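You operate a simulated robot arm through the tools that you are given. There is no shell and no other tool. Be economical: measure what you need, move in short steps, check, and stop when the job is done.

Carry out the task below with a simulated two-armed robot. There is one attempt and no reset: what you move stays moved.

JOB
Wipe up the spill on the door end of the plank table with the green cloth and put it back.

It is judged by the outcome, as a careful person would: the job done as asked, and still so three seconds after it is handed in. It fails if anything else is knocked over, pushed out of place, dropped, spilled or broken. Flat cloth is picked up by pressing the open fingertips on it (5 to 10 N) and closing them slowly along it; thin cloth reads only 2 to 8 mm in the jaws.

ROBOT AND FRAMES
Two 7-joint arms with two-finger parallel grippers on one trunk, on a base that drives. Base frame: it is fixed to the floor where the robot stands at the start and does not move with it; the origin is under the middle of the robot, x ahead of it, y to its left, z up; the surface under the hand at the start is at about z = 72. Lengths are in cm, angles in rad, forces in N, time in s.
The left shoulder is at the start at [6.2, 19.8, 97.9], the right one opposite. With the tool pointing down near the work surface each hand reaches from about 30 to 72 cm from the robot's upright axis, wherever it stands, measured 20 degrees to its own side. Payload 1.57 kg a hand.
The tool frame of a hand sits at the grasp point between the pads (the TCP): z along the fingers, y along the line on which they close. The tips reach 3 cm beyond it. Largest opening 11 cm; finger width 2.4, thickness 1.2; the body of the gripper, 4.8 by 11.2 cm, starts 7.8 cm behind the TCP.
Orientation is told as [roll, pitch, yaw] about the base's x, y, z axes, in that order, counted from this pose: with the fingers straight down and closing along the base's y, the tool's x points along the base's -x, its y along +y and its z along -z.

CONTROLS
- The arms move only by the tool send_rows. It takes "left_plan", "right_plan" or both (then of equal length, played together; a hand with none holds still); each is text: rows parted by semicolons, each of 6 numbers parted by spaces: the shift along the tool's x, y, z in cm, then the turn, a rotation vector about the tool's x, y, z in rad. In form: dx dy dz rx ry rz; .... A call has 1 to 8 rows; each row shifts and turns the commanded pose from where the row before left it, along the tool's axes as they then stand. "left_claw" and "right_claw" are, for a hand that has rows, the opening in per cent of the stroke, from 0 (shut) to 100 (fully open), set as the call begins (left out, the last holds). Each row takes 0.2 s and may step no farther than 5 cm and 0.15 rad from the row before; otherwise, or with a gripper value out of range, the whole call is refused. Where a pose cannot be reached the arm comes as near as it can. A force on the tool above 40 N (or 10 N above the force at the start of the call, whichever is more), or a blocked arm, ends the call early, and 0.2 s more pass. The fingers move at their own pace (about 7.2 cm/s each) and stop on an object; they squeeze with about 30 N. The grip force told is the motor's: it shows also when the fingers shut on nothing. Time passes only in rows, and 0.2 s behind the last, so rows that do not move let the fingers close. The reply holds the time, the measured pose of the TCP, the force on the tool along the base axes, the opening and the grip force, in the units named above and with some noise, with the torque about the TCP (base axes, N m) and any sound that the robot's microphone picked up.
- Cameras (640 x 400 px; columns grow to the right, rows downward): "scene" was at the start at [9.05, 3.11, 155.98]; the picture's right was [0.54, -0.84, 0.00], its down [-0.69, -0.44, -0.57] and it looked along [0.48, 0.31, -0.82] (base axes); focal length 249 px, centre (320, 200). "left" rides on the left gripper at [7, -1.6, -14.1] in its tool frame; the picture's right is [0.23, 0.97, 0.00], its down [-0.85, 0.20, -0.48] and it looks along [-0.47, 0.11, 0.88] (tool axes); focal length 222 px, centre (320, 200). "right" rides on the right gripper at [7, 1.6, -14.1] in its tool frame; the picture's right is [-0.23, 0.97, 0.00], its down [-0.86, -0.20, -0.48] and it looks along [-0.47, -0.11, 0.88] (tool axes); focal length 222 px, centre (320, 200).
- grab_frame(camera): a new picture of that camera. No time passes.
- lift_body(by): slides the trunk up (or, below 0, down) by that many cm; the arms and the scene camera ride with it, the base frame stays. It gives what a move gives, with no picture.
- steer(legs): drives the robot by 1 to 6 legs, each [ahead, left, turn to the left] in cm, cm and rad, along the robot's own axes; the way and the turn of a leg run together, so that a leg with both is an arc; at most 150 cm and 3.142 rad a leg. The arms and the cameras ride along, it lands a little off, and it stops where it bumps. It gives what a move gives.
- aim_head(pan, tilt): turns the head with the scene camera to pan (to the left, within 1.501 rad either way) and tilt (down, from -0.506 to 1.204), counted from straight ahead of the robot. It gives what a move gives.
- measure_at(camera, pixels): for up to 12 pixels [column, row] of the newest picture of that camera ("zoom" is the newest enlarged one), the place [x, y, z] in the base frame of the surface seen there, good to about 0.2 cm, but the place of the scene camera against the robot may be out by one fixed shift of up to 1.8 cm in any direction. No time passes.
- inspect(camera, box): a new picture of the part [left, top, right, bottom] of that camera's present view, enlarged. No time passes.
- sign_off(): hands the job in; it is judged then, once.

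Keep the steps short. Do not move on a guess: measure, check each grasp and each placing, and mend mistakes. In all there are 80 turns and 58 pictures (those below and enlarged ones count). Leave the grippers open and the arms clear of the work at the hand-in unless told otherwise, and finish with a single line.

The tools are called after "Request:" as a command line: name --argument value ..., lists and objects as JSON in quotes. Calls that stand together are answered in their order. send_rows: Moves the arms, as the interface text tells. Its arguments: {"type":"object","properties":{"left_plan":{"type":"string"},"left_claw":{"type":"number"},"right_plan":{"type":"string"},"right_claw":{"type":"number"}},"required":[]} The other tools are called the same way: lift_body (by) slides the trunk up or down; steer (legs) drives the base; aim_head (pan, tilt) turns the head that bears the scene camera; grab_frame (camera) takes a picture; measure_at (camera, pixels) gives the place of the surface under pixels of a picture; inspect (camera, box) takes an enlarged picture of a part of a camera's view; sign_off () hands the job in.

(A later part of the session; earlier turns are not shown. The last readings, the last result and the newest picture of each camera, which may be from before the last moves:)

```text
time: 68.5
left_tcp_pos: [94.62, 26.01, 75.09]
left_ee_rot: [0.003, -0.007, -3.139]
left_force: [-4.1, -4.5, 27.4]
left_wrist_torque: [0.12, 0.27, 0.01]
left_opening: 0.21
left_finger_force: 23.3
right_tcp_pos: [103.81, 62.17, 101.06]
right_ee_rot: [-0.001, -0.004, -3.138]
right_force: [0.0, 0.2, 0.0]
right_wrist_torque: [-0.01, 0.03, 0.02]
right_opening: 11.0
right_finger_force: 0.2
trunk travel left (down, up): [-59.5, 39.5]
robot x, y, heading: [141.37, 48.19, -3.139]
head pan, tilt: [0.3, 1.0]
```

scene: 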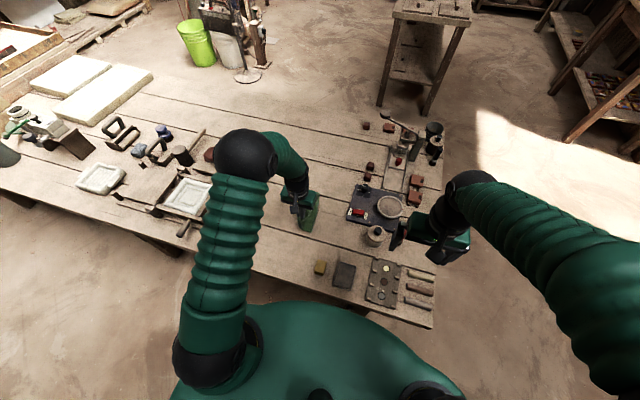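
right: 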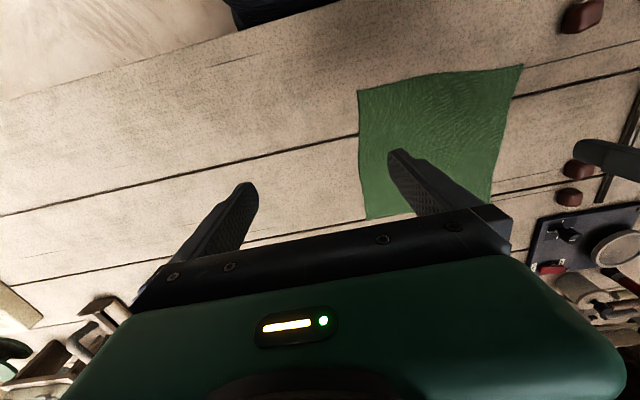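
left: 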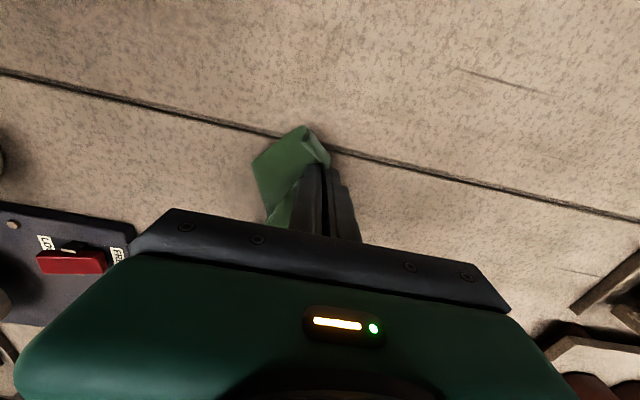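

27 N is too much; ease off 0.14 cm and make the first stroke across.

Request:
send_rows --left_plan "0 0 -0.14 0 0 0; 0 -2 0 0 0 0; 0 -2 0 0 0 0; 0 -1.5 0 0 0 0; -1.2 1.5 0 0 0 0; -0.6 2.5 0 0 0 0; 0 2.5 0 0 0 0; 0 2.5 0 0 0 0"

```text
time: 70.3
left_tcp_pos: [92.94, 22.35, 75.1]
left_ee_rot: [0.001, -0.005, -3.142]
left_force: [-0.4, 6.3, 16.7]
left_wrist_torque: [0.26, 0.02, -0.01]
left_opening: 0.22
left_finger_force: 23.7
right_tcp_pos: [103.97, 62.33, 101.1]
right_ee_rot: [0.001, -0.003, -3.141]
right_force: [0.2, -0.3, -0.2]
right_wrist_torque: [0.02, 0.01, -0.01]
right_opening: 11.01
right_finger_force: 0.1
trunk travel left (down, up): [-59.5, 39.5]
robot x, y, heading: [141.95, 48.39, -3.142]
head pan, tilt: [0.3, 1.0]
```

Contact holds (~15 N). Continue the raster, easing slightly.

Request:
send_rows --left_plan "0 2.5 -0.05 0 0 0; -1.8 0 0 0 0 0; 0 -3 0 0 0 0; 0 -3 0 0 0 0; 0 -3 0 0 0 0; 0 -2.5 0 0 0 0; -1.8 0 0 0 0 0; 0 3 0 0 0 0"

Request:
send_rows --left_plan "0 3 0 0 0 0; 0 3 0 0 0 0; 0 2.5 0 0 0 0; -1.8 0 0 0 0 0; 0 -3 0 0 0 0; 0 -3 0 0 0 0; 0 -3 0 0 0 0; 0 -2.5 0 0 0 0"

Request:
send_rows --left_plan "-1.8 0 0 0 0 0; 0 3 0 0 0 0; 0 3 0 0 0 0; 0 3 0 0 0 0; 0 2.5 0 0 0 0; -1.8 0 0 0 0 0; 0 -3 0 0 0 0; 0 -3 0 0 0 0"

Request:
grab_frame --camera "left"

```text
time: 72.1
left_tcp_pos: [89.29, 28.26, 75.21]
left_ee_rot: [0.0, -0.001, -3.14]
left_force: [0.4, 0.9, 2.1]
left_wrist_torque: [0.03, 0.0, 0.0]
left_opening: 0.19
left_finger_force: 23.2
right_tcp_pos: [103.88, 62.14, 101.15]
right_ee_rot: [-0.002, -0.002, -3.14]
right_force: [-0.4, 0.4, -0.2]
right_wrist_torque: [0.02, 0.02, 0.01]
right_opening: 10.99
right_finger_force: 0.1
trunk travel left (down, up): [-59.5, 39.5]
robot x, y, heading: [141.71, 47.84, -3.138]
head pan, tilt: [0.3, 1.0]
```

```text
time: 73.9
left_tcp_pos: [87.26, 31.65, 75.08]
left_ee_rot: [0.001, -0.002, -3.14]
left_force: [0.3, -1.7, 4.1]
left_wrist_torque: [-0.06, -0.04, -0.03]
left_opening: 0.23
left_finger_force: 23.8
right_tcp_pos: [103.82, 62.2, 101.14]
right_ee_rot: [0.001, 0.0, -3.138]
right_force: [-0.1, 1.0, 0.8]
right_wrist_torque: [-0.03, 0.01, 0.01]
right_opening: 10.99
right_finger_force: 0.1
trunk travel left (down, up): [-59.5, 39.5]
robot x, y, heading: [141.72, 48.07, -3.137]
head pan, tilt: [0.3, 1.0]
```

```text
time: 75.7
left_tcp_pos: [83.66, 25.9, 75.17]
left_ee_rot: [0.003, 0.0, -3.14]
left_force: [0.9, -0.4, 0.1]
left_wrist_torque: [-0.02, 0.01, -0.06]
left_opening: 0.2
left_finger_force: 24.3
right_tcp_pos: [103.81, 62.27, 100.97]
right_ee_rot: [0.002, -0.002, -3.136]
right_force: [-0.3, -0.1, -0.5]
right_wrist_torque: [-0.04, 0.03, 0.02]
right_opening: 10.99
right_finger_force: 0.0
trunk travel left (down, up): [-59.5, 39.5]
robot x, y, heading: [141.69, 48.45, -3.144]
head pan, tilt: [0.3, 1.0]
```

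```text
26 pictures are left
```

left: 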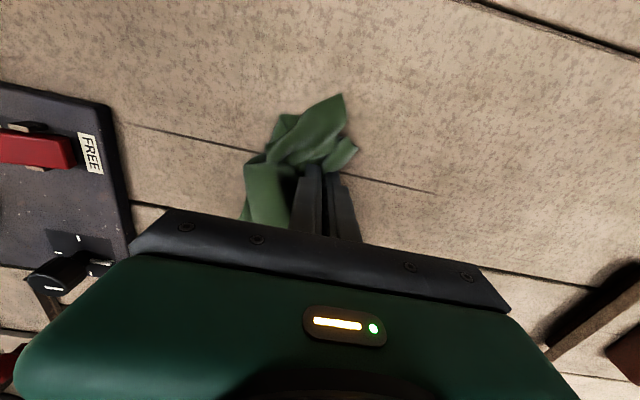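

Contact got light toward the end. Second pass back with firmer pressure (+0.12 cm).

Request:
send_rows --left_plan "0 0 0.12 0 0 0; 0 3 0 0 0 0; 0 3 0 0 0 0; 1.6 0 0 0 0 0; 0 -3 0 0 0 0; 0 -3 0 0 0 0; 0 -3 0 0 0 0; 0 -2.5 0 0 0 0"

Request:
send_rows --left_plan "1.6 0 0 0 0 0; 0 3 0.03 0 0 0; 0 3 0 0 0 0; 0 3 0 0 0 0; 0 2.5 0 0 0 0; 1.6 0 0 0 0 0; 0 -3 0 0 0 0; 0 -3 0 0 0 0"

Request:
send_rows --left_plan "0 -3 0 0 0 0; 0 -2.5 0 0 0 0; 1.6 0 0 0 0 0; 0 3 0 0 0 0; 0 3 0 0 0 0; 0 3 0 0 0 0; 0 2.5 0 0 0 0; 1.6 0 0 0 0 0"

Request:
send_rows --left_plan "0 -3 0 0 0 0; 0 -3 0 0 0 0; 0 -3 0 0 0 0; 0 -2.5 0 0 0 0; 1.6 0 0 0 0 0; 0 3 0 0 0 0; 0 3 0 0 0 0; 0 3 0 0 0 0"

```text
time: 77.5
left_tcp_pos: [85.43, 31.39, 75.01]
left_ee_rot: [0.001, -0.002, -3.14]
left_force: [0.0, -4.7, 11.7]
left_wrist_torque: [-0.12, 0.0, -0.02]
left_opening: 0.19
left_finger_force: 23.5
right_tcp_pos: [103.84, 62.24, 101.2]
right_ee_rot: [-0.001, -0.003, -3.138]
right_force: [0.5, 0.5, 0.6]
right_wrist_torque: [0.01, -0.01, -0.02]
right_opening: 10.97
right_finger_force: 0.1
trunk travel left (down, up): [-59.5, 39.5]
robot x, y, heading: [141.94, 48.28, -3.138]
head pan, tilt: [0.3, 1.0]
```

```text
time: 79.3
left_tcp_pos: [88.67, 25.93, 75.08]
left_ee_rot: [0.002, -0.004, -3.138]
left_force: [-0.5, -8.5, 20.6]
left_wrist_torque: [-0.15, -0.05, -0.01]
left_opening: 0.19
left_finger_force: 22.9
right_tcp_pos: [103.87, 62.13, 101.08]
right_ee_rot: [0.0, -0.003, -3.138]
right_force: [0.4, -0.8, 0.0]
right_wrist_torque: [-0.03, 0.05, -0.01]
right_opening: 10.99
right_finger_force: 0.1
trunk travel left (down, up): [-59.5, 39.5]
robot x, y, heading: [141.62, 47.78, -3.143]
head pan, tilt: [0.3, 1.0]
```

```text
time: 81.1
left_tcp_pos: [91.79, 19.92, 75.17]
left_ee_rot: [0.004, -0.009, -3.14]
left_force: [-10.4, 0.8, 29.2]
left_wrist_torque: [0.2, 0.25, 0.05]
left_opening: 0.22
left_finger_force: 24.5
right_tcp_pos: [103.9, 62.41, 101.2]
right_ee_rot: [0.003, -0.004, -3.139]
right_force: [-0.4, -0.3, 0.1]
right_wrist_torque: [0.01, 0.0, 0.04]
right_opening: 11.01
right_finger_force: 0.1
trunk travel left (down, up): [-59.5, 39.5]
robot x, y, heading: [141.39, 47.89, -3.138]
head pan, tilt: [0.3, 1.0]
```

```text
time: 82.9
left_tcp_pos: [93.64, 22.72, 75.26]
left_ee_rot: [0.002, -0.002, -3.142]
left_force: [-0.9, 11.5, 29.7]
left_wrist_torque: [0.53, -0.03, -0.01]
left_opening: 0.21
left_finger_force: 23.5
right_tcp_pos: [104.03, 62.42, 101.16]
right_ee_rot: [0.001, -0.003, -3.136]
right_force: [0.6, -0.3, -0.4]
right_wrist_torque: [0.03, -0.03, -0.03]
right_opening: 10.98
right_finger_force: 0.0
trunk travel left (down, up): [-59.5, 39.5]
robot x, y, heading: [141.89, 48.35, -3.142]
head pan, tilt: [0.3, 1.0]
```

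Firm contact throughout. Lift the cloth and shift it away to −y to inspect the patch.

Request:
send_rows --left_plan "0 0 -2 0 0 0; 0 0 -4 0 0 0; 0 0 -5 0 0 0; 0 0 -5 0 0 0; 1 2 -5 0 0 0; 3 4 -4 0 0 0; 3 4 -1 0 0 0; 2 3 0 0 0 0"

Request:
grab_frame --camera "scene"

Request:
measure_at --camera "scene" --pixels '[[310, 200], [300, 220], [320, 230]]'

Request:
inspect --camera "scene" --box '[256, 190, 352, 250]'

```text
refused: row 5 steps farther than a row can; nothing moved
```

```text
25 pictures are left
```

scene: 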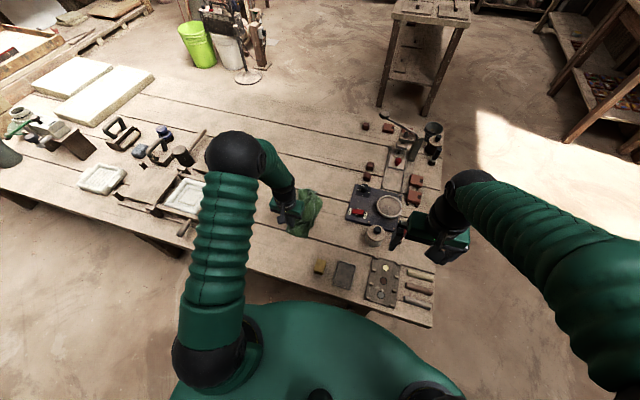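

```text
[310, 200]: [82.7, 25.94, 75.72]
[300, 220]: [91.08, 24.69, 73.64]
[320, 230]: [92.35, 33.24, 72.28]
```

```text
6.67 times, centred on (304, 220) of scene
```

zoom: 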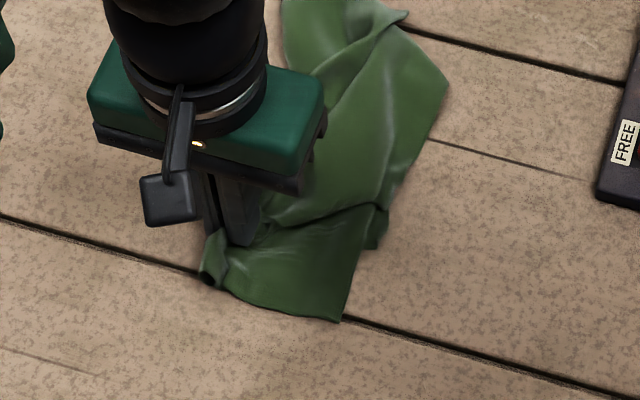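

A row was too long, nothing moved. The cloth lies over the spill area. Redo the lift with shorter rows.

Request:
send_rows --left_plan "0 0 -2 0 0 0; 0 0 -4 0 0 0; 0 0 -4.5 0 0 0; 0 0 -4.5 0 0 0; 0 0 -4.5 0 0 0; 0 1 -4.5 0 0 0; 2 4 0 0 0 0; 2 4 0 0 0 0"

Request:
send_rows --left_plan "2 4 -2 0 0 0; 2 4 -2 0 0 0; 0 0 0 0 0 0"

Request:
inspect --camera "scene" --box '[256, 180, 384, 260]'

Request:
inspect --camera "scene" --box '[288, 195, 352, 235]'

Request:
measure_at --camera "zoom" --pixels '[[320, 200], [200, 200], [320, 300], [200, 120], [100, 300]]'

```text
time: 84.7
left_tcp_pos: [97.34, 13.26, 98.94]
left_ee_rot: [-0.001, -0.003, -3.139]
left_force: [0.5, 0.0, -0.6]
left_wrist_torque: [0.04, 0.02, -0.02]
left_opening: 0.21
left_finger_force: 23.4
right_tcp_pos: [103.76, 61.9, 101.08]
right_ee_rot: [-0.001, -0.001, -3.14]
right_force: [-0.5, -0.6, -0.2]
right_wrist_torque: [0.01, -0.01, -0.02]
right_opening: 11.01
right_finger_force: 0.1
trunk travel left (down, up): [-59.5, 39.5]
robot x, y, heading: [141.62, 48.15, -3.143]
head pan, tilt: [0.3, 1.0]
```

```text
time: 85.5
left_tcp_pos: [101.21, 5.35, 102.69]
left_ee_rot: [-0.001, -0.001, -3.14]
left_force: [-0.2, 0.7, -0.2]
left_wrist_torque: [0.01, -0.01, 0.0]
left_opening: 0.19
left_finger_force: 23.5
right_tcp_pos: [103.75, 62.09, 101.13]
right_ee_rot: [-0.002, 0.001, -3.139]
right_force: [0.0, -0.9, -0.2]
right_wrist_torque: [-0.02, 0.0, 0.0]
right_opening: 11.0
right_finger_force: 0.1
trunk travel left (down, up): [-59.5, 39.5]
robot x, y, heading: [141.34, 48.02, -3.142]
head pan, tilt: [0.3, 1.0]
```

```text
5.00 times, centred on (320, 220) of scene
```

zoom: 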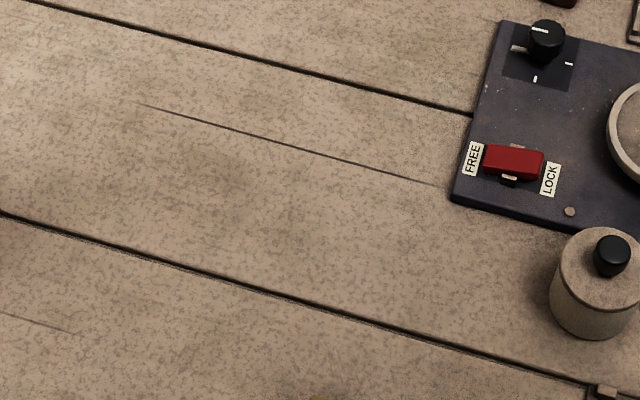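

```text
10.00 times, centred on (320, 215) of scene
```

zoom: 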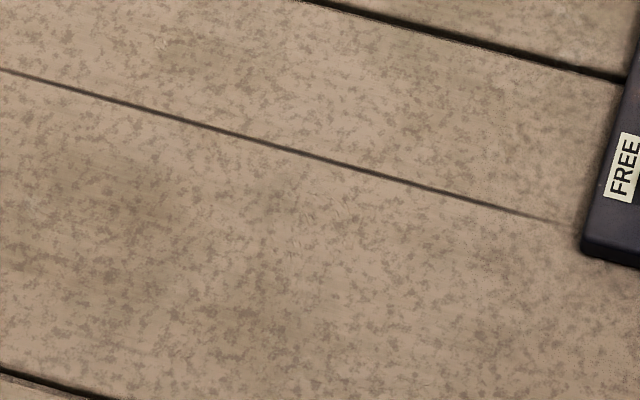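

```text
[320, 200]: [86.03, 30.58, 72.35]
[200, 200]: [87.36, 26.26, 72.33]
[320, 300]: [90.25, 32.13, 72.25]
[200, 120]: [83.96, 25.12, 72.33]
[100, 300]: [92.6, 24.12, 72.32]
```

No glints now, but they depended on viewpoint. I go back to the earlier viewpoint (trunk +20, back 21) on the way out and compare.

Request:
lift_body --by 20

Request:
steer --legs '[[-21.5, 0, 0]]'

Request:
inspect --camera "scene" --box '[295, 180, 359, 220]'

Request:
inspect --camera "scene" --box '[230, 120, 422, 240]'

```text
time: 87.6
left_tcp_pos: [101.4, 5.39, 122.72]
left_ee_rot: [0.001, 0.0, -3.141]
left_force: [0.7, -0.1, -0.3]
left_wrist_torque: [-0.01, 0.0, -0.01]
left_opening: 0.2
left_finger_force: 23.4
right_tcp_pos: [103.85, 62.07, 121.02]
right_ee_rot: [-0.002, -0.002, -3.137]
right_force: [0.1, 0.0, 0.1]
right_wrist_torque: [-0.01, 0.02, -0.01]
right_opening: 10.99
right_finger_force: 0.0
trunk travel left (down, up): [-79.5, 19.5]
robot x, y, heading: [141.65, 48.3, -3.139]
head pan, tilt: [0.3, 1.0]
```

```text
time: 89.3
left_tcp_pos: [122.41, 5.55, 122.58]
left_ee_rot: [0.001, 0.003, -3.141]
left_force: [-0.4, -0.3, 0.5]
left_wrist_torque: [-0.02, -0.02, -0.04]
left_opening: 0.21
left_finger_force: 23.6
right_tcp_pos: [125.01, 62.23, 120.96]
right_ee_rot: [-0.001, 0.004, -3.139]
right_force: [-0.2, -0.1, -0.1]
right_wrist_torque: [0.0, 0.01, 0.0]
right_opening: 11.03
right_finger_force: 0.1
trunk travel left (down, up): [-79.5, 19.5]
robot x, y, heading: [163.49, 48.45, -3.146]
head pan, tilt: [0.3, 1.0]
```

```text
10.00 times, centred on (327, 200) of scene
```

zoom: 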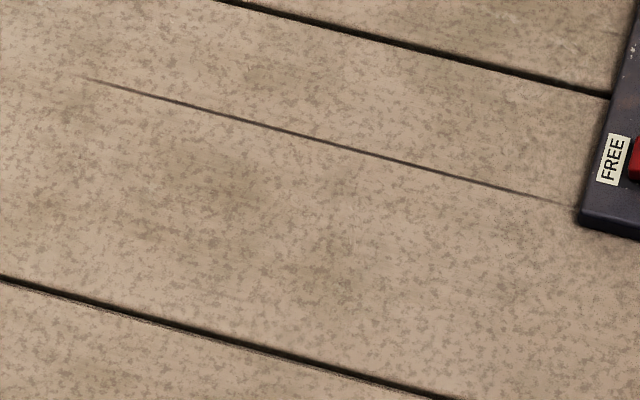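

```text
3.33 times, centred on (326, 180) of scene
```

zoom: 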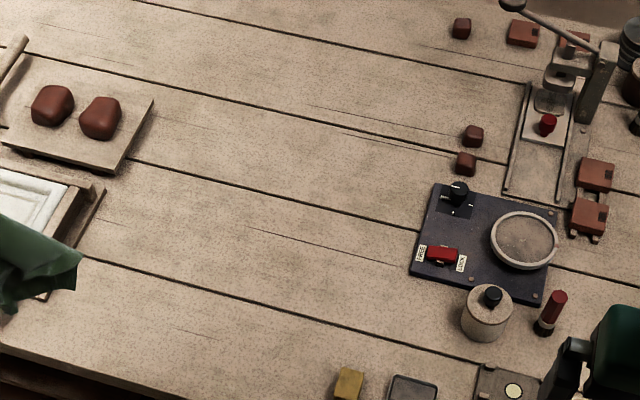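

The film is completely gone from the same viewpoint and nothing was displaced. Bring the hand back in and return by the same route.

Request:
send_rows --left_plan "0 -4 0 0 0 0; 0 -4 0 0 0 0; 0 -4 0 0 0 0; 0 -4 0 0 0 0; 0 -4 0 0 0 0; 0 -4 0 0 0 0; 0 0 0 0 0 0"

Request:
steer --legs '[[0, -90, 0], [97, 0, 0], [96, 0, 0], [0, 0, -1.571], [0, 0, -1.571]]'

```text
time: 90.9
left_tcp_pos: [123.13, 29.7, 122.67]
left_ee_rot: [0.0, -0.001, -3.14]
left_force: [0.0, -0.4, 0.2]
left_wrist_torque: [-0.02, 0.0, 0.01]
left_opening: 0.21
left_finger_force: 24.2
right_tcp_pos: [125.63, 62.29, 121.03]
right_ee_rot: [0.0, -0.005, -3.14]
right_force: [-0.3, 0.4, 0.7]
right_wrist_torque: [-0.04, 0.02, 0.02]
right_opening: 11.02
right_finger_force: 0.0
trunk travel left (down, up): [-79.5, 19.5]
robot x, y, heading: [163.51, 48.29, -3.143]
head pan, tilt: [0.3, 1.0]
```

```text
time: 112.4
left_tcp_pos: [10.04, 154.9, 122.56]
left_ee_rot: [0.0, -0.001, 0.029]
left_force: [-0.2, 0.5, -0.6]
left_wrist_torque: [0.02, -0.01, 0.0]
left_opening: 0.19
left_finger_force: 23.1
right_tcp_pos: [8.28, 122.25, 121.07]
right_ee_rot: [0.0, -0.003, 0.03]
right_force: [0.2, 1.4, 0.1]
right_wrist_torque: [0.04, 0.02, -0.04]
right_opening: 10.98
right_finger_force: 0.1
trunk travel left (down, up): [-79.5, 19.5]
robot x, y, heading: [-29.64, 134.96, 0.035]
head pan, tilt: [0.3, 1.0]
```

Heading is 0.03 off; correct and slide right to y≈0, then forward.

Request:
steer --legs '[[0, 0, -0.032], [0, -135, 0]]'

Request:
aim_head --pan 0.4 --tilt 0.85

Request:
grab_frame --camera "scene"

```text
time: 119.7
left_tcp_pos: [10.42, 16.47, 122.57]
left_ee_rot: [-0.003, -0.001, -0.001]
left_force: [-0.5, -0.3, 0.2]
left_wrist_torque: [-0.04, 0.0, 0.05]
left_opening: 0.21
left_finger_force: 23.5
right_tcp_pos: [7.8, -16.01, 121.1]
right_ee_rot: [-0.003, -0.004, 0.0]
right_force: [0.6, -0.8, 0.4]
right_wrist_torque: [-0.03, 0.01, 0.04]
right_opening: 11.0
right_finger_force: 0.0
trunk travel left (down, up): [-79.5, 19.5]
robot x, y, heading: [-29.65, -2.08, -0.002]
head pan, tilt: [0.3, 1.0]
```

```text
time: 120.4
left_tcp_pos: [10.43, 16.4, 122.6]
left_ee_rot: [0.0, -0.001, -0.001]
left_force: [-0.8, 0.1, -0.7]
left_wrist_torque: [0.04, 0.0, -0.01]
left_opening: 0.17
left_finger_force: 23.6
right_tcp_pos: [7.61, -16.15, 121.03]
right_ee_rot: [-0.001, -0.003, 0.0]
right_force: [1.0, -0.1, -1.0]
right_wrist_torque: [0.03, 0.0, 0.03]
right_opening: 11.01
right_finger_force: 0.2
trunk travel left (down, up): [-79.5, 19.5]
robot x, y, heading: [-29.6, -2.27, 0.001]
head pan, tilt: [0.4, 0.85]
```

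```text
19 pictures are left
```

scene: 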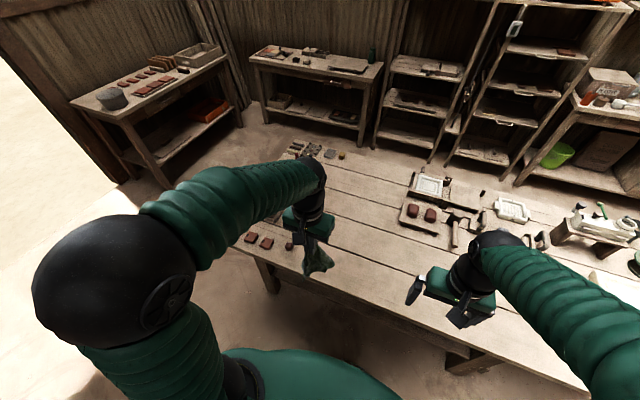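

Drive into the original standing place and lower the trunk back.

Request:
steer --legs '[[29.7, 2.2, 0]]'

Request:
send_rows --left_plan "-4 0 0 0 0 0; -4 0 0 0 0 0; -4 0 0 0 0 0; -4 0 0 0 0 0; -2 0 0 0 0 0; 0 0 0 0 0 0"

Request:
lift_body --by -22

Request:
grab_frame --camera "left"

Request:
grab_frame --camera "scene"

```text
time: 122.4
left_tcp_pos: [40.19, 18.31, 122.75]
left_ee_rot: [0.002, -0.005, -0.006]
left_force: [-0.1, 0.8, 0.0]
left_wrist_torque: [-0.05, 0.02, 0.02]
left_opening: 0.19
left_finger_force: 23.2
right_tcp_pos: [37.47, -14.27, 121.14]
right_ee_rot: [0.001, -0.006, -0.003]
right_force: [0.5, 0.3, 1.3]
right_wrist_torque: [0.0, 0.03, 0.01]
right_opening: 11.04
right_finger_force: 0.0
trunk travel left (down, up): [-79.5, 19.5]
robot x, y, heading: [0.29, -0.22, -0.004]
head pan, tilt: [0.4, 0.85]
```

```text
time: 123.8
left_tcp_pos: [58.32, 18.28, 122.89]
left_ee_rot: [0.0, -0.005, -0.007]
left_force: [-0.4, -0.4, -0.5]
left_wrist_torque: [0.01, 0.0, 0.03]
left_opening: 0.2
left_finger_force: 24.1
right_tcp_pos: [37.52, -14.22, 121.09]
right_ee_rot: [0.0, -0.006, -0.003]
right_force: [0.3, 0.3, -0.2]
right_wrist_torque: [0.02, -0.02, 0.01]
right_opening: 11.0
right_finger_force: 0.1
trunk travel left (down, up): [-79.5, 19.5]
robot x, y, heading: [0.08, 0.2, -0.007]
head pan, tilt: [0.4, 0.85]
```

```text
time: 126.1
left_tcp_pos: [58.34, 18.18, 100.68]
left_ee_rot: [0.0, -0.004, -0.005]
left_force: [0.0, -0.4, -0.4]
left_wrist_torque: [-0.02, 0.0, 0.0]
left_opening: 0.21
left_finger_force: 24.0
right_tcp_pos: [37.51, -14.29, 99.2]
right_ee_rot: [-0.001, -0.003, -0.004]
right_force: [0.2, 0.4, 0.4]
right_wrist_torque: [-0.01, 0.03, -0.02]
right_opening: 11.0
right_finger_force: 0.0
trunk travel left (down, up): [-57.5, 41.5]
robot x, y, heading: [-0.12, -0.1, -0.003]
head pan, tilt: [0.4, 0.85]
```

```text
18 pictures are left
```

left: 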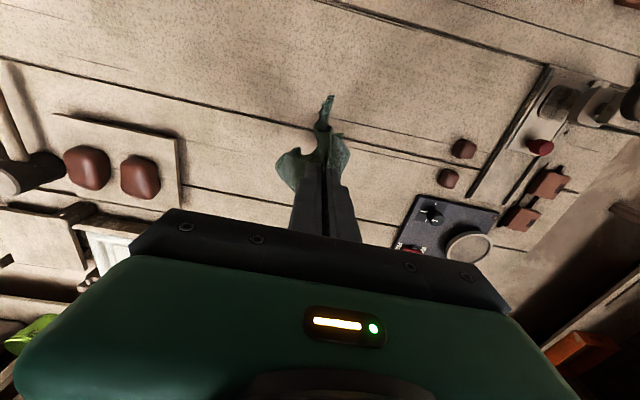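

```text
17 pictures are left
```

scene: 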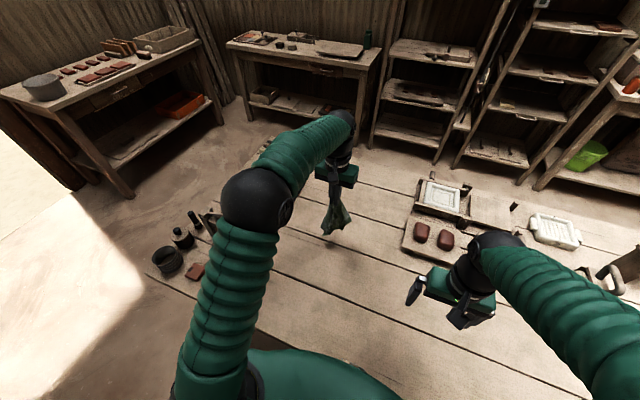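

Now lay the cloth out: let the far edge touch at x≈60, then draw the hand back toward (40,19) while lowering.

Request:
send_rows --left_plan "0 0.4 3 0 0 0; 0.5 0.4 3 0 0 0; 1.5 0 3.5 0 0 0; 2 0 3.5 0 0 0; 2.5 0 3 0 0 0; 2.5 0 3 0 0 0; 2.5 0 2 0 0 0; 2.5 0 1.5 0 0 0"

Request:
send_rows --left_plan "2 0 0.7 0 0 0; 2 0 0.5 0 0 0; 0.5 0 0.4 0 0 0; 0 0 0 0 0 0"

Request:
grab_frame --camera "left"

Request:
grab_frame --camera "scene"

```text
time: 127.9
left_tcp_pos: [44.41, 19.08, 77.91]
left_ee_rot: [0.0, -0.002, -0.005]
left_force: [-0.3, -1.0, -0.3]
left_wrist_torque: [-0.02, -0.01, -0.02]
left_opening: 0.2
left_finger_force: 23.4
right_tcp_pos: [37.52, -14.08, 99.16]
right_ee_rot: [0.001, -0.003, -0.003]
right_force: [-0.5, -0.7, 1.6]
right_wrist_torque: [0.0, -0.01, 0.01]
right_opening: 11.01
right_finger_force: 0.1
trunk travel left (down, up): [-57.5, 41.5]
robot x, y, heading: [-0.03, 0.01, -0.002]
head pan, tilt: [0.4, 0.85]
```

```text
time: 128.9
left_tcp_pos: [39.93, 19.18, 76.47]
left_ee_rot: [0.0, -0.003, -0.006]
left_force: [0.8, 0.2, 0.7]
left_wrist_torque: [0.01, 0.02, 0.0]
left_opening: 0.18
left_finger_force: 23.8
right_tcp_pos: [37.56, -14.3, 99.18]
right_ee_rot: [-0.001, -0.005, -0.005]
right_force: [0.4, 0.1, 0.2]
right_wrist_torque: [0.02, 0.02, -0.03]
right_opening: 10.98
right_finger_force: 0.1
trunk travel left (down, up): [-57.5, 41.5]
robot x, y, heading: [-0.12, 0.14, -0.002]
head pan, tilt: [0.4, 0.85]
```

```text
16 pictures are left
```

left: 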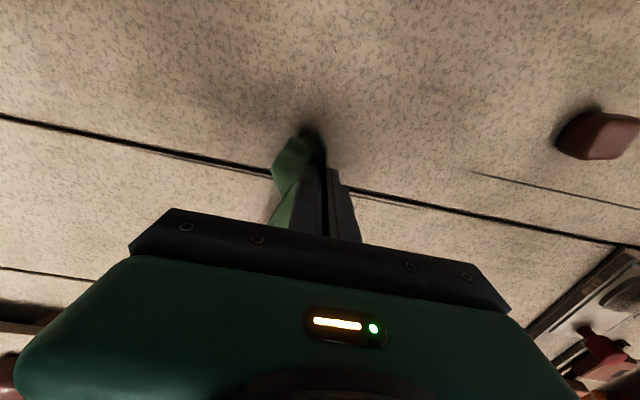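

```text
15 pictures are left
```

scene: 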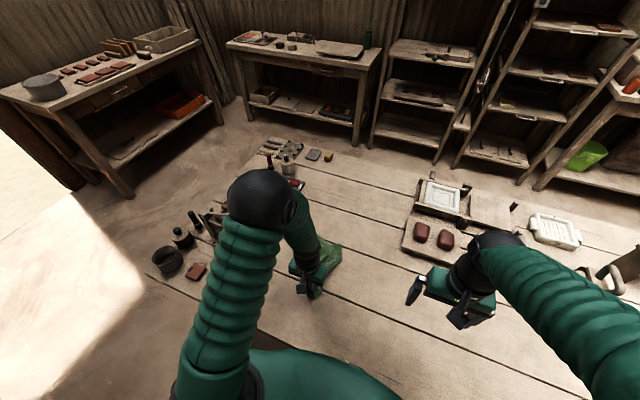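

Laid along x, but bunched across. I'll press lightly and open the fingers slowly along the table, the reverse of the pick-up, to spread the fold.

Request:
send_rows --left_plan "0 0 0.5 0 0 0; 0 0 0.4 0 0 0; 0 0 0.3 0 0 0; 0 0 0 0 0 0"

Request:
send_rows --left_plan "0 0 0 0 0 0; 0 0 0 0 0 0" --left_claw 15

Request:
send_rows --left_plan "0 0 0 0 0 0; 0 0 0 0 0 0" --left_claw 35

Request:
send_rows --left_plan "0 0 0 0 0 0; 0 0 0 0 0 0" --left_claw 60

```text
time: 129.9
left_tcp_pos: [39.91, 19.16, 75.22]
left_ee_rot: [-0.001, -0.005, -0.005]
left_force: [0.1, -0.8, 0.6]
left_wrist_torque: [0.01, -0.02, 0.02]
left_opening: 0.18
left_finger_force: 23.7
right_tcp_pos: [37.57, -14.2, 99.07]
right_ee_rot: [0.001, -0.004, -0.004]
right_force: [-0.4, 1.0, 0.9]
right_wrist_torque: [-0.01, 0.02, 0.01]
right_opening: 11.0
right_finger_force: 0.1
trunk travel left (down, up): [-57.5, 41.5]
robot x, y, heading: [-0.25, 0.0, -0.006]
head pan, tilt: [0.4, 0.85]
```

```text
time: 130.5
left_tcp_pos: [39.96, 19.19, 75.24]
left_ee_rot: [0.0, -0.005, -0.005]
left_force: [0.4, 0.1, 1.5]
left_wrist_torque: [-0.01, -0.01, 0.0]
left_opening: 1.63
left_finger_force: 0.1
right_tcp_pos: [37.68, -14.2, 99.11]
right_ee_rot: [0.0, -0.001, -0.002]
right_force: [-0.6, 0.4, -1.0]
right_wrist_torque: [0.01, 0.03, 0.01]
right_opening: 11.01
right_finger_force: 0.1
trunk travel left (down, up): [-57.5, 41.5]
robot x, y, heading: [0.1, 0.34, -0.001]
head pan, tilt: [0.4, 0.85]
```

```text
time: 131.1
left_tcp_pos: [39.95, 19.08, 75.31]
left_ee_rot: [-0.001, -0.003, -0.007]
left_force: [-0.9, 0.2, 0.6]
left_wrist_torque: [-0.01, 0.01, 0.0]
left_opening: 3.83
left_finger_force: 0.1
right_tcp_pos: [37.59, -14.21, 99.14]
right_ee_rot: [0.001, -0.003, -0.003]
right_force: [0.4, 0.2, -1.5]
right_wrist_torque: [-0.03, -0.01, -0.01]
right_opening: 11.01
right_finger_force: 0.0
trunk travel left (down, up): [-57.5, 41.5]
robot x, y, heading: [0.19, 0.02, -0.002]
head pan, tilt: [0.4, 0.85]
```

```text
time: 131.7
left_tcp_pos: [39.94, 19.09, 75.35]
left_ee_rot: [0.0, -0.002, -0.005]
left_force: [-0.4, 0.2, 0.0]
left_wrist_torque: [-0.01, -0.01, -0.01]
left_opening: 6.57
left_finger_force: 0.0
right_tcp_pos: [37.52, -14.23, 99.0]
right_ee_rot: [0.0, -0.003, -0.004]
right_force: [-0.3, 0.5, 0.1]
right_wrist_torque: [-0.02, 0.0, -0.02]
right_opening: 11.0
right_finger_force: 0.0
trunk travel left (down, up): [-57.5, 41.5]
robot x, y, heading: [-0.02, 0.04, -0.004]
head pan, tilt: [0.4, 0.85]
```

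Released. Lift straight up and aside, then look.

Request:
send_rows --left_plan "0 0 -2 0 0 0; 0 0 -4 0 0 0; 0 0 -5 0 0 0; 0 0 -5 0 0 0; 0 0 -5 0 0 0; 0 0 -4 0 0 0; 0 0 0 0 0 0"

Request:
aim_head --pan 0.2 --tilt 1.15

Request:
grab_frame --camera "left"

Request:
inspect --camera "scene" --box '[200, 80, 392, 200]'

```text
time: 133.3
left_tcp_pos: [39.66, 19.2, 100.41]
left_ee_rot: [0.001, 0.0, -0.006]
left_force: [0.3, 0.5, -0.5]
left_wrist_torque: [0.06, 0.03, -0.04]
left_opening: 6.6
left_finger_force: 0.1
right_tcp_pos: [37.69, -14.28, 98.99]
right_ee_rot: [0.0, -0.002, -0.005]
right_force: [0.0, 0.5, 0.8]
right_wrist_torque: [-0.02, 0.03, 0.02]
right_opening: 11.01
right_finger_force: 0.0
trunk travel left (down, up): [-57.5, 41.5]
robot x, y, heading: [0.01, -0.02, -0.009]
head pan, tilt: [0.4, 0.85]
```

```text
time: 134.1
left_tcp_pos: [39.68, 19.05, 100.49]
left_ee_rot: [0.002, -0.004, -0.007]
left_force: [-0.1, -0.1, 0.1]
left_wrist_torque: [0.01, 0.04, -0.02]
left_opening: 6.62
left_finger_force: 0.0
right_tcp_pos: [37.53, -14.21, 99.1]
right_ee_rot: [-0.001, -0.004, -0.002]
right_force: [0.1, -0.7, 0.5]
right_wrist_torque: [0.02, -0.01, -0.02]
right_opening: 10.98
right_finger_force: 0.0
trunk travel left (down, up): [-57.5, 41.5]
robot x, y, heading: [0.18, 0.01, -0.008]
head pan, tilt: [0.201, 1.15]
```

```text
14 pictures are left
```

left: 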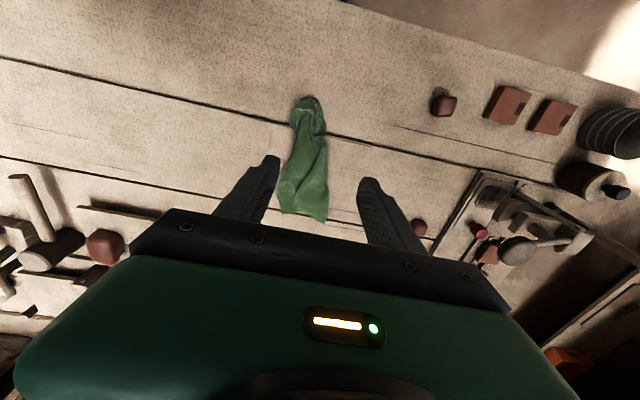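

```text
3.33 times, centred on (296, 140) of scene
```

zoom: 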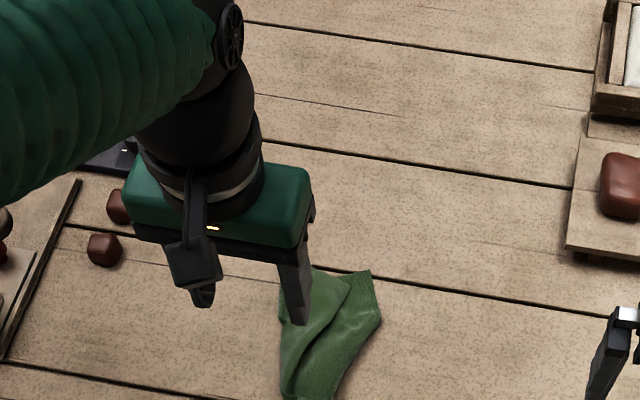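

The spill is wiped and the cloth is back at its spot (centre ≈ 49,18.5), but bunched into a strip. I'll try spreading it by pressing with nearly shut fingertips and opening them. Measure the strip first.

Request:
measure_at --camera "left" --pixels '[[308, 98], [292, 120], [325, 125], [310, 115], [305, 160], [285, 190], [328, 190], [305, 200], [282, 210], [325, 222]]'

Request:
inspect --camera "left" --box '[250, 80, 378, 240]'

```text
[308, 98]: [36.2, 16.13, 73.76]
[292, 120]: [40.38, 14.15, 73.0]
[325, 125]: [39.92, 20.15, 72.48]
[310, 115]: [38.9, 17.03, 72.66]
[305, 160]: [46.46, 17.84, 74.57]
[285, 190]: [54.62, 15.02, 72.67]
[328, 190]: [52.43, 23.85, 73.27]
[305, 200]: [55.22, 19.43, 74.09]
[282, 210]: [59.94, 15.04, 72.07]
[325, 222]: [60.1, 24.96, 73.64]
```

```text
2.50 times, centred on (314, 160) of left
```

zoom: 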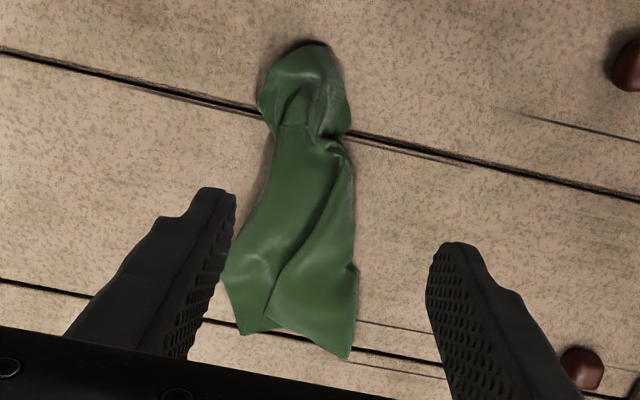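

Position over (55.5,19.5) with a 2.5 cm opening, tips just above the strip.

Request:
send_rows --left_plan "-4 0 4 0 0 0; -3 0.4 4 0 0 0; -3 0 4 0 0 0; -3 0 4 0 0 0; -2.8 0 4 0 0 0; 0 0 3.5 0 0 0; 0 0 0 0 0 0" --left_claw 22

```text
refused: row 1 steps farther than a row can; nothing moved
```

Request:
send_rows --left_plan "-3 0 3.5 0 0 0; -3 0.4 3.5 0 0 0; -3 0 3.5 0 0 0; -3 0 3.5 0 0 0; -2 0 3.5 0 0 0; -1.8 0 3.5 0 0 0; 0 0 2.5 0 0 0; 0 0 0 0 0 0" --left_claw 22

Request:
send_rows --left_plan "0 0 0.5 0 0 0; 0 0 0.4 0 0 0; 0 0 0.3 0 0 0; 0 0 0.2 0 0 0; 0 0 0 0 0 0"

```text
time: 135.9
left_tcp_pos: [55.76, 19.31, 76.93]
left_ee_rot: [0.0, -0.005, -0.005]
left_force: [0.2, 1.3, 0.1]
left_wrist_torque: [-0.02, -0.01, 0.01]
left_opening: 2.43
left_finger_force: 0.1
right_tcp_pos: [37.57, -14.29, 99.06]
right_ee_rot: [-0.001, -0.002, -0.003]
right_force: [-0.1, -0.1, -0.2]
right_wrist_torque: [-0.02, 0.03, 0.01]
right_opening: 11.0
right_finger_force: 0.1
trunk travel left (down, up): [-57.5, 41.5]
robot x, y, heading: [0.19, 0.11, -0.007]
head pan, tilt: [0.201, 1.15]
```

```text
time: 137.1
left_tcp_pos: [55.68, 19.41, 75.56]
left_ee_rot: [0.001, -0.004, -0.005]
left_force: [0.0, -0.3, 0.2]
left_wrist_torque: [0.0, -0.01, 0.0]
left_opening: 2.43
left_finger_force: 0.0
right_tcp_pos: [37.57, -14.24, 99.1]
right_ee_rot: [0.0, -0.003, -0.003]
right_force: [-0.5, 0.3, 0.8]
right_wrist_torque: [-0.01, -0.02, -0.05]
right_opening: 11.0
right_finger_force: 0.0
trunk travel left (down, up): [-57.5, 41.5]
robot x, y, heading: [0.24, 0.0, -0.008]
head pan, tilt: [0.201, 1.15]
```

Request:
send_rows --left_plan "0 0 0.2 0 0 0; 0 0 0.15 0 0 0; 0 0 0.1 0 0 0; 0 0 0 0 0 0"

Request:
send_rows --left_plan "0 0 0 0 0 0" --left_claw 40

Request:
send_rows --left_plan "0 0 0 0 0 0" --left_claw 60

Request:
send_rows --left_plan "0 0 0 0 0 0" --left_claw 80

Request:
send_rows --left_plan "0 0 0 0 0 0; 0 0 0 0 0 0" --left_claw 100

Request:
grab_frame --camera "left"

```text
time: 138.1
left_tcp_pos: [55.67, 19.22, 75.12]
left_ee_rot: [0.001, -0.005, -0.006]
left_force: [-1.9, 1.9, 12.7]
left_wrist_torque: [0.19, 0.06, 0.01]
left_opening: 2.48
left_finger_force: 0.2
right_tcp_pos: [37.45, -14.27, 99.12]
right_ee_rot: [-0.001, -0.004, -0.005]
right_force: [0.8, -0.3, -0.3]
right_wrist_torque: [-0.01, -0.02, 0.0]
right_opening: 11.05
right_finger_force: 0.1
trunk travel left (down, up): [-57.5, 41.5]
robot x, y, heading: [0.09, -0.25, -0.006]
head pan, tilt: [0.201, 1.15]
```

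```text
time: 138.5
left_tcp_pos: [55.66, 19.18, 75.24]
left_ee_rot: [0.0, -0.005, -0.006]
left_force: [-1.2, -3.8, 12.2]
left_wrist_torque: [0.13, -0.08, 0.02]
left_opening: 4.12
left_finger_force: 0.0
right_tcp_pos: [37.51, -14.5, 99.1]
right_ee_rot: [0.002, -0.003, -0.005]
right_force: [-0.1, -0.2, -0.3]
right_wrist_torque: [0.03, 0.0, 0.04]
right_opening: 11.0
right_finger_force: 0.1
trunk travel left (down, up): [-57.5, 41.5]
robot x, y, heading: [0.13, 0.22, -0.006]
head pan, tilt: [0.201, 1.15]
```

```text
time: 138.9
left_tcp_pos: [55.72, 19.11, 75.24]
left_ee_rot: [0.001, -0.002, -0.006]
left_force: [0.1, -2.7, 7.7]
left_wrist_torque: [0.19, -0.06, -0.03]
left_opening: 6.35
left_finger_force: 0.1
right_tcp_pos: [37.5, -14.34, 99.02]
right_ee_rot: [0.001, -0.003, -0.004]
right_force: [-0.2, 0.3, 0.4]
right_wrist_torque: [0.02, -0.01, -0.05]
right_opening: 11.01
right_finger_force: 0.1
trunk travel left (down, up): [-57.5, 41.5]
robot x, y, heading: [0.32, -0.07, -0.002]
head pan, tilt: [0.201, 1.15]
```

```text
time: 139.3
left_tcp_pos: [55.7, 19.13, 75.15]
left_ee_rot: [-0.001, -0.004, -0.005]
left_force: [0.1, -2.0, 7.5]
left_wrist_torque: [0.21, 0.0, 0.0]
left_opening: 8.59
left_finger_force: 0.1
right_tcp_pos: [37.57, -14.32, 99.09]
right_ee_rot: [-0.001, -0.003, -0.004]
right_force: [-0.1, 0.2, 1.0]
right_wrist_torque: [0.01, -0.02, -0.01]
right_opening: 11.04
right_finger_force: 0.0
trunk travel left (down, up): [-57.5, 41.5]
robot x, y, heading: [0.39, -0.25, -0.004]
head pan, tilt: [0.201, 1.15]
```

```text
time: 139.9
left_tcp_pos: [55.77, 19.19, 75.18]
left_ee_rot: [0.001, -0.004, -0.005]
left_force: [-0.5, -2.0, 6.6]
left_wrist_torque: [0.28, -0.02, 0.01]
left_opening: 10.82
left_finger_force: 0.0
right_tcp_pos: [37.49, -14.34, 99.18]
right_ee_rot: [0.0, -0.004, -0.004]
right_force: [-0.6, -0.2, -0.9]
right_wrist_torque: [-0.02, 0.0, -0.02]
right_opening: 10.99
right_finger_force: 0.0
trunk travel left (down, up): [-57.5, 41.5]
robot x, y, heading: [0.2, -0.05, -0.003]
head pan, tilt: [0.201, 1.15]
```

```text
11 pictures are left
```

left: 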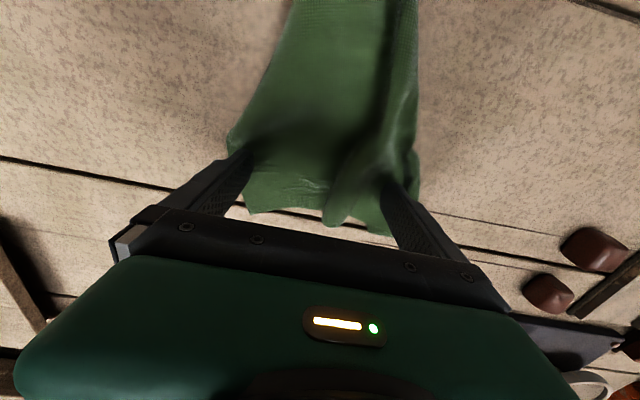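

That works: the far end widened a lot. Repeat at the near end (x≈41).

Request:
send_rows --left_plan "0 0 -3 0 0 0; 0 0 -2 0 0 0; 4 -0.5 0 0 0 0; 4 -0.5 0 0 0 0; 4 -0.5 0 0 0 0; 3.5 0 0 0 0 0; 0 0 0 0 0 0"

Request:
send_rows --left_plan "0 0 0 0 0 0; 0 0 0 0 0 0; 0 0 2 0 0 0; 0 0 1.6 0 0 0; 0 0 0.5 0 0 0; 0 0 0.4 0 0 0; 0 0 0.2 0 0 0; 0 0 0.1 0 0 0" --left_claw 18

```text
time: 141.5
left_tcp_pos: [40.36, 18.14, 79.99]
left_ee_rot: [0.0, -0.004, -0.005]
left_force: [-0.1, 1.0, 0.2]
left_wrist_torque: [0.02, 0.04, -0.01]
left_opening: 11.0
left_finger_force: 0.0
right_tcp_pos: [37.69, -14.23, 99.01]
right_ee_rot: [0.001, -0.003, -0.003]
right_force: [0.0, -1.1, 0.1]
right_wrist_torque: [-0.03, 0.03, 0.02]
right_opening: 10.99
right_finger_force: 0.0
trunk travel left (down, up): [-57.5, 41.5]
robot x, y, heading: [0.0, 0.12, -0.011]
head pan, tilt: [0.201, 1.15]
```

```text
time: 143.3
left_tcp_pos: [40.25, 17.88, 75.21]
left_ee_rot: [0.0, -0.005, -0.004]
left_force: [-0.5, -0.4, 4.7]
left_wrist_torque: [-0.02, -0.04, -0.02]
left_opening: 1.99
left_finger_force: 0.0
right_tcp_pos: [37.5, -14.31, 99.05]
right_ee_rot: [0.0, -0.003, -0.005]
right_force: [-0.9, 0.6, 0.7]
right_wrist_torque: [0.03, 0.03, 0.02]
right_opening: 10.96
right_finger_force: 0.1
trunk travel left (down, up): [-57.5, 41.5]
robot x, y, heading: [0.17, 0.06, -0.006]
head pan, tilt: [0.201, 1.15]
```

Request:
send_rows --left_plan "0 0 0.06 0 0 0" --left_claw 38

Request:
send_rows --left_plan "0 0 0.02 0 0 0" --left_claw 60

Request:
send_rows --left_plan "0 0 0 0 0 0" --left_claw 80

Request:
send_rows --left_plan "0 0 0 0 0 0; 0 0 0 0 0 0" --left_claw 100

Request:
send_rows --left_plan "0 0 -3 0 0 0; 0 0 -4 0 0 0; 0 0 -5 0 0 0; 0 0 -5 0 0 0; 0 0 -5 0 0 0; 0 0 -3 0 0 0; 0 0 0 0 0 0"

Request:
grab_frame --camera "left"

```text
time: 143.7
left_tcp_pos: [40.18, 18.15, 75.17]
left_ee_rot: [0.0, -0.004, -0.005]
left_force: [-0.7, 0.7, 8.4]
left_wrist_torque: [-0.07, -0.11, 0.03]
left_opening: 3.95
left_finger_force: 0.1
right_tcp_pos: [37.47, -14.17, 99.05]
right_ee_rot: [0.0, -0.003, -0.003]
right_force: [-0.1, 0.0, 0.2]
right_wrist_torque: [0.02, 0.02, 0.0]
right_opening: 11.01
right_finger_force: 0.1
trunk travel left (down, up): [-57.5, 41.5]
robot x, y, heading: [0.03, 0.15, -0.003]
head pan, tilt: [0.201, 1.15]
```

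```text
time: 144.1
left_tcp_pos: [40.17, 18.05, 75.26]
left_ee_rot: [0.0, -0.005, -0.005]
left_force: [1.0, 2.1, 9.8]
left_wrist_torque: [-0.28, -0.12, 0.05]
left_opening: 6.34
left_finger_force: 0.1
right_tcp_pos: [37.45, -14.14, 99.22]
right_ee_rot: [0.0, -0.004, -0.003]
right_force: [0.4, 0.4, -0.5]
right_wrist_torque: [0.03, -0.01, -0.01]
right_opening: 11.0
right_finger_force: 0.1
trunk travel left (down, up): [-57.5, 41.5]
robot x, y, heading: [0.15, -0.15, -0.006]
head pan, tilt: [0.201, 1.15]
```

```text
time: 144.5
left_tcp_pos: [40.1, 17.98, 75.2]
left_ee_rot: [0.0, -0.004, -0.004]
left_force: [0.2, 3.8, 11.7]
left_wrist_torque: [-0.41, -0.14, 0.03]
left_opening: 8.51
left_finger_force: 0.0
right_tcp_pos: [37.56, -14.31, 99.18]
right_ee_rot: [-0.002, -0.003, -0.004]
right_force: [0.2, 0.5, 0.0]
right_wrist_torque: [-0.01, 0.01, 0.03]
right_opening: 11.0
right_finger_force: 0.1
trunk travel left (down, up): [-57.5, 41.5]
robot x, y, heading: [0.01, -0.18, -0.007]
head pan, tilt: [0.201, 1.15]
```

```text
time: 145.1
left_tcp_pos: [40.18, 17.97, 75.27]
left_ee_rot: [0.0, -0.005, -0.006]
left_force: [0.6, 3.5, 13.4]
left_wrist_torque: [-0.6, -0.17, 0.07]
left_opening: 10.65
left_finger_force: 0.1
right_tcp_pos: [37.39, -14.17, 99.06]
right_ee_rot: [-0.001, -0.004, -0.005]
right_force: [0.2, 0.1, -0.1]
right_wrist_torque: [0.0, -0.01, 0.01]
right_opening: 10.99
right_finger_force: 0.1
trunk travel left (down, up): [-57.5, 41.5]
robot x, y, heading: [0.4, -0.14, -0.006]
head pan, tilt: [0.201, 1.15]
```

```text
time: 146.7
left_tcp_pos: [40.19, 17.87, 100.14]
left_ee_rot: [0.0, -0.004, -0.003]
left_force: [1.3, 0.4, -1.0]
left_wrist_torque: [0.04, 0.01, 0.03]
left_opening: 10.99
left_finger_force: 0.1
right_tcp_pos: [37.58, -14.13, 99.04]
right_ee_rot: [-0.001, -0.004, -0.003]
right_force: [-0.1, 0.0, 1.1]
right_wrist_torque: [-0.03, -0.02, 0.02]
right_opening: 11.0
right_finger_force: 0.0
trunk travel left (down, up): [-57.5, 41.5]
robot x, y, heading: [0.08, 0.17, -0.003]
head pan, tilt: [0.201, 1.15]
```

```text
10 pictures are left
```

left: 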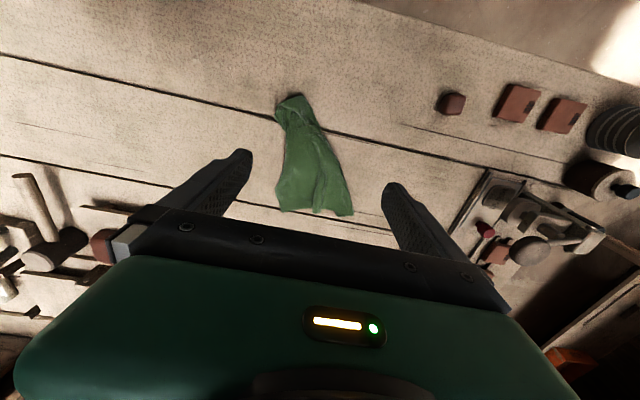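

Far half is spread; the near end remains narrow. Measure it and repeat there.

Request:
measure_at --camera "left" --pixels '[[277, 105], [302, 97], [290, 125], [318, 125], [285, 150], [335, 160], [278, 205], [350, 212]]'

Request:
inspect --camera "left" --box '[250, 80, 378, 230]'

```text
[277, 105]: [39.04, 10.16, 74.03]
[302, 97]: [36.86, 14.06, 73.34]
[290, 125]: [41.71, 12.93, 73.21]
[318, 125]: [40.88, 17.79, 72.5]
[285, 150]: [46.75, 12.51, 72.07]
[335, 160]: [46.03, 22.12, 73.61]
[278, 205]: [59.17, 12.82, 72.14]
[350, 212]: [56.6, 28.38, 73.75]
```

```text
2.67 times, centred on (314, 155) of left
```

zoom: 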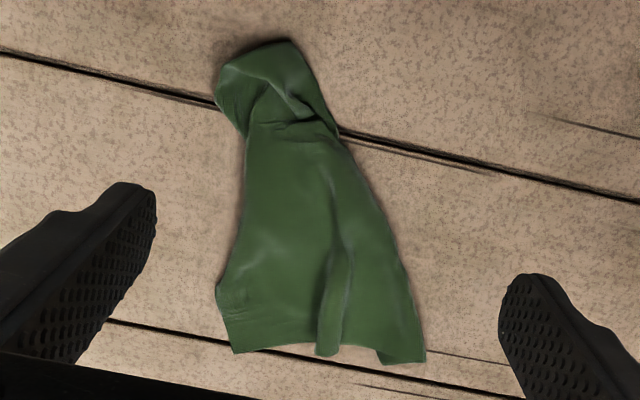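

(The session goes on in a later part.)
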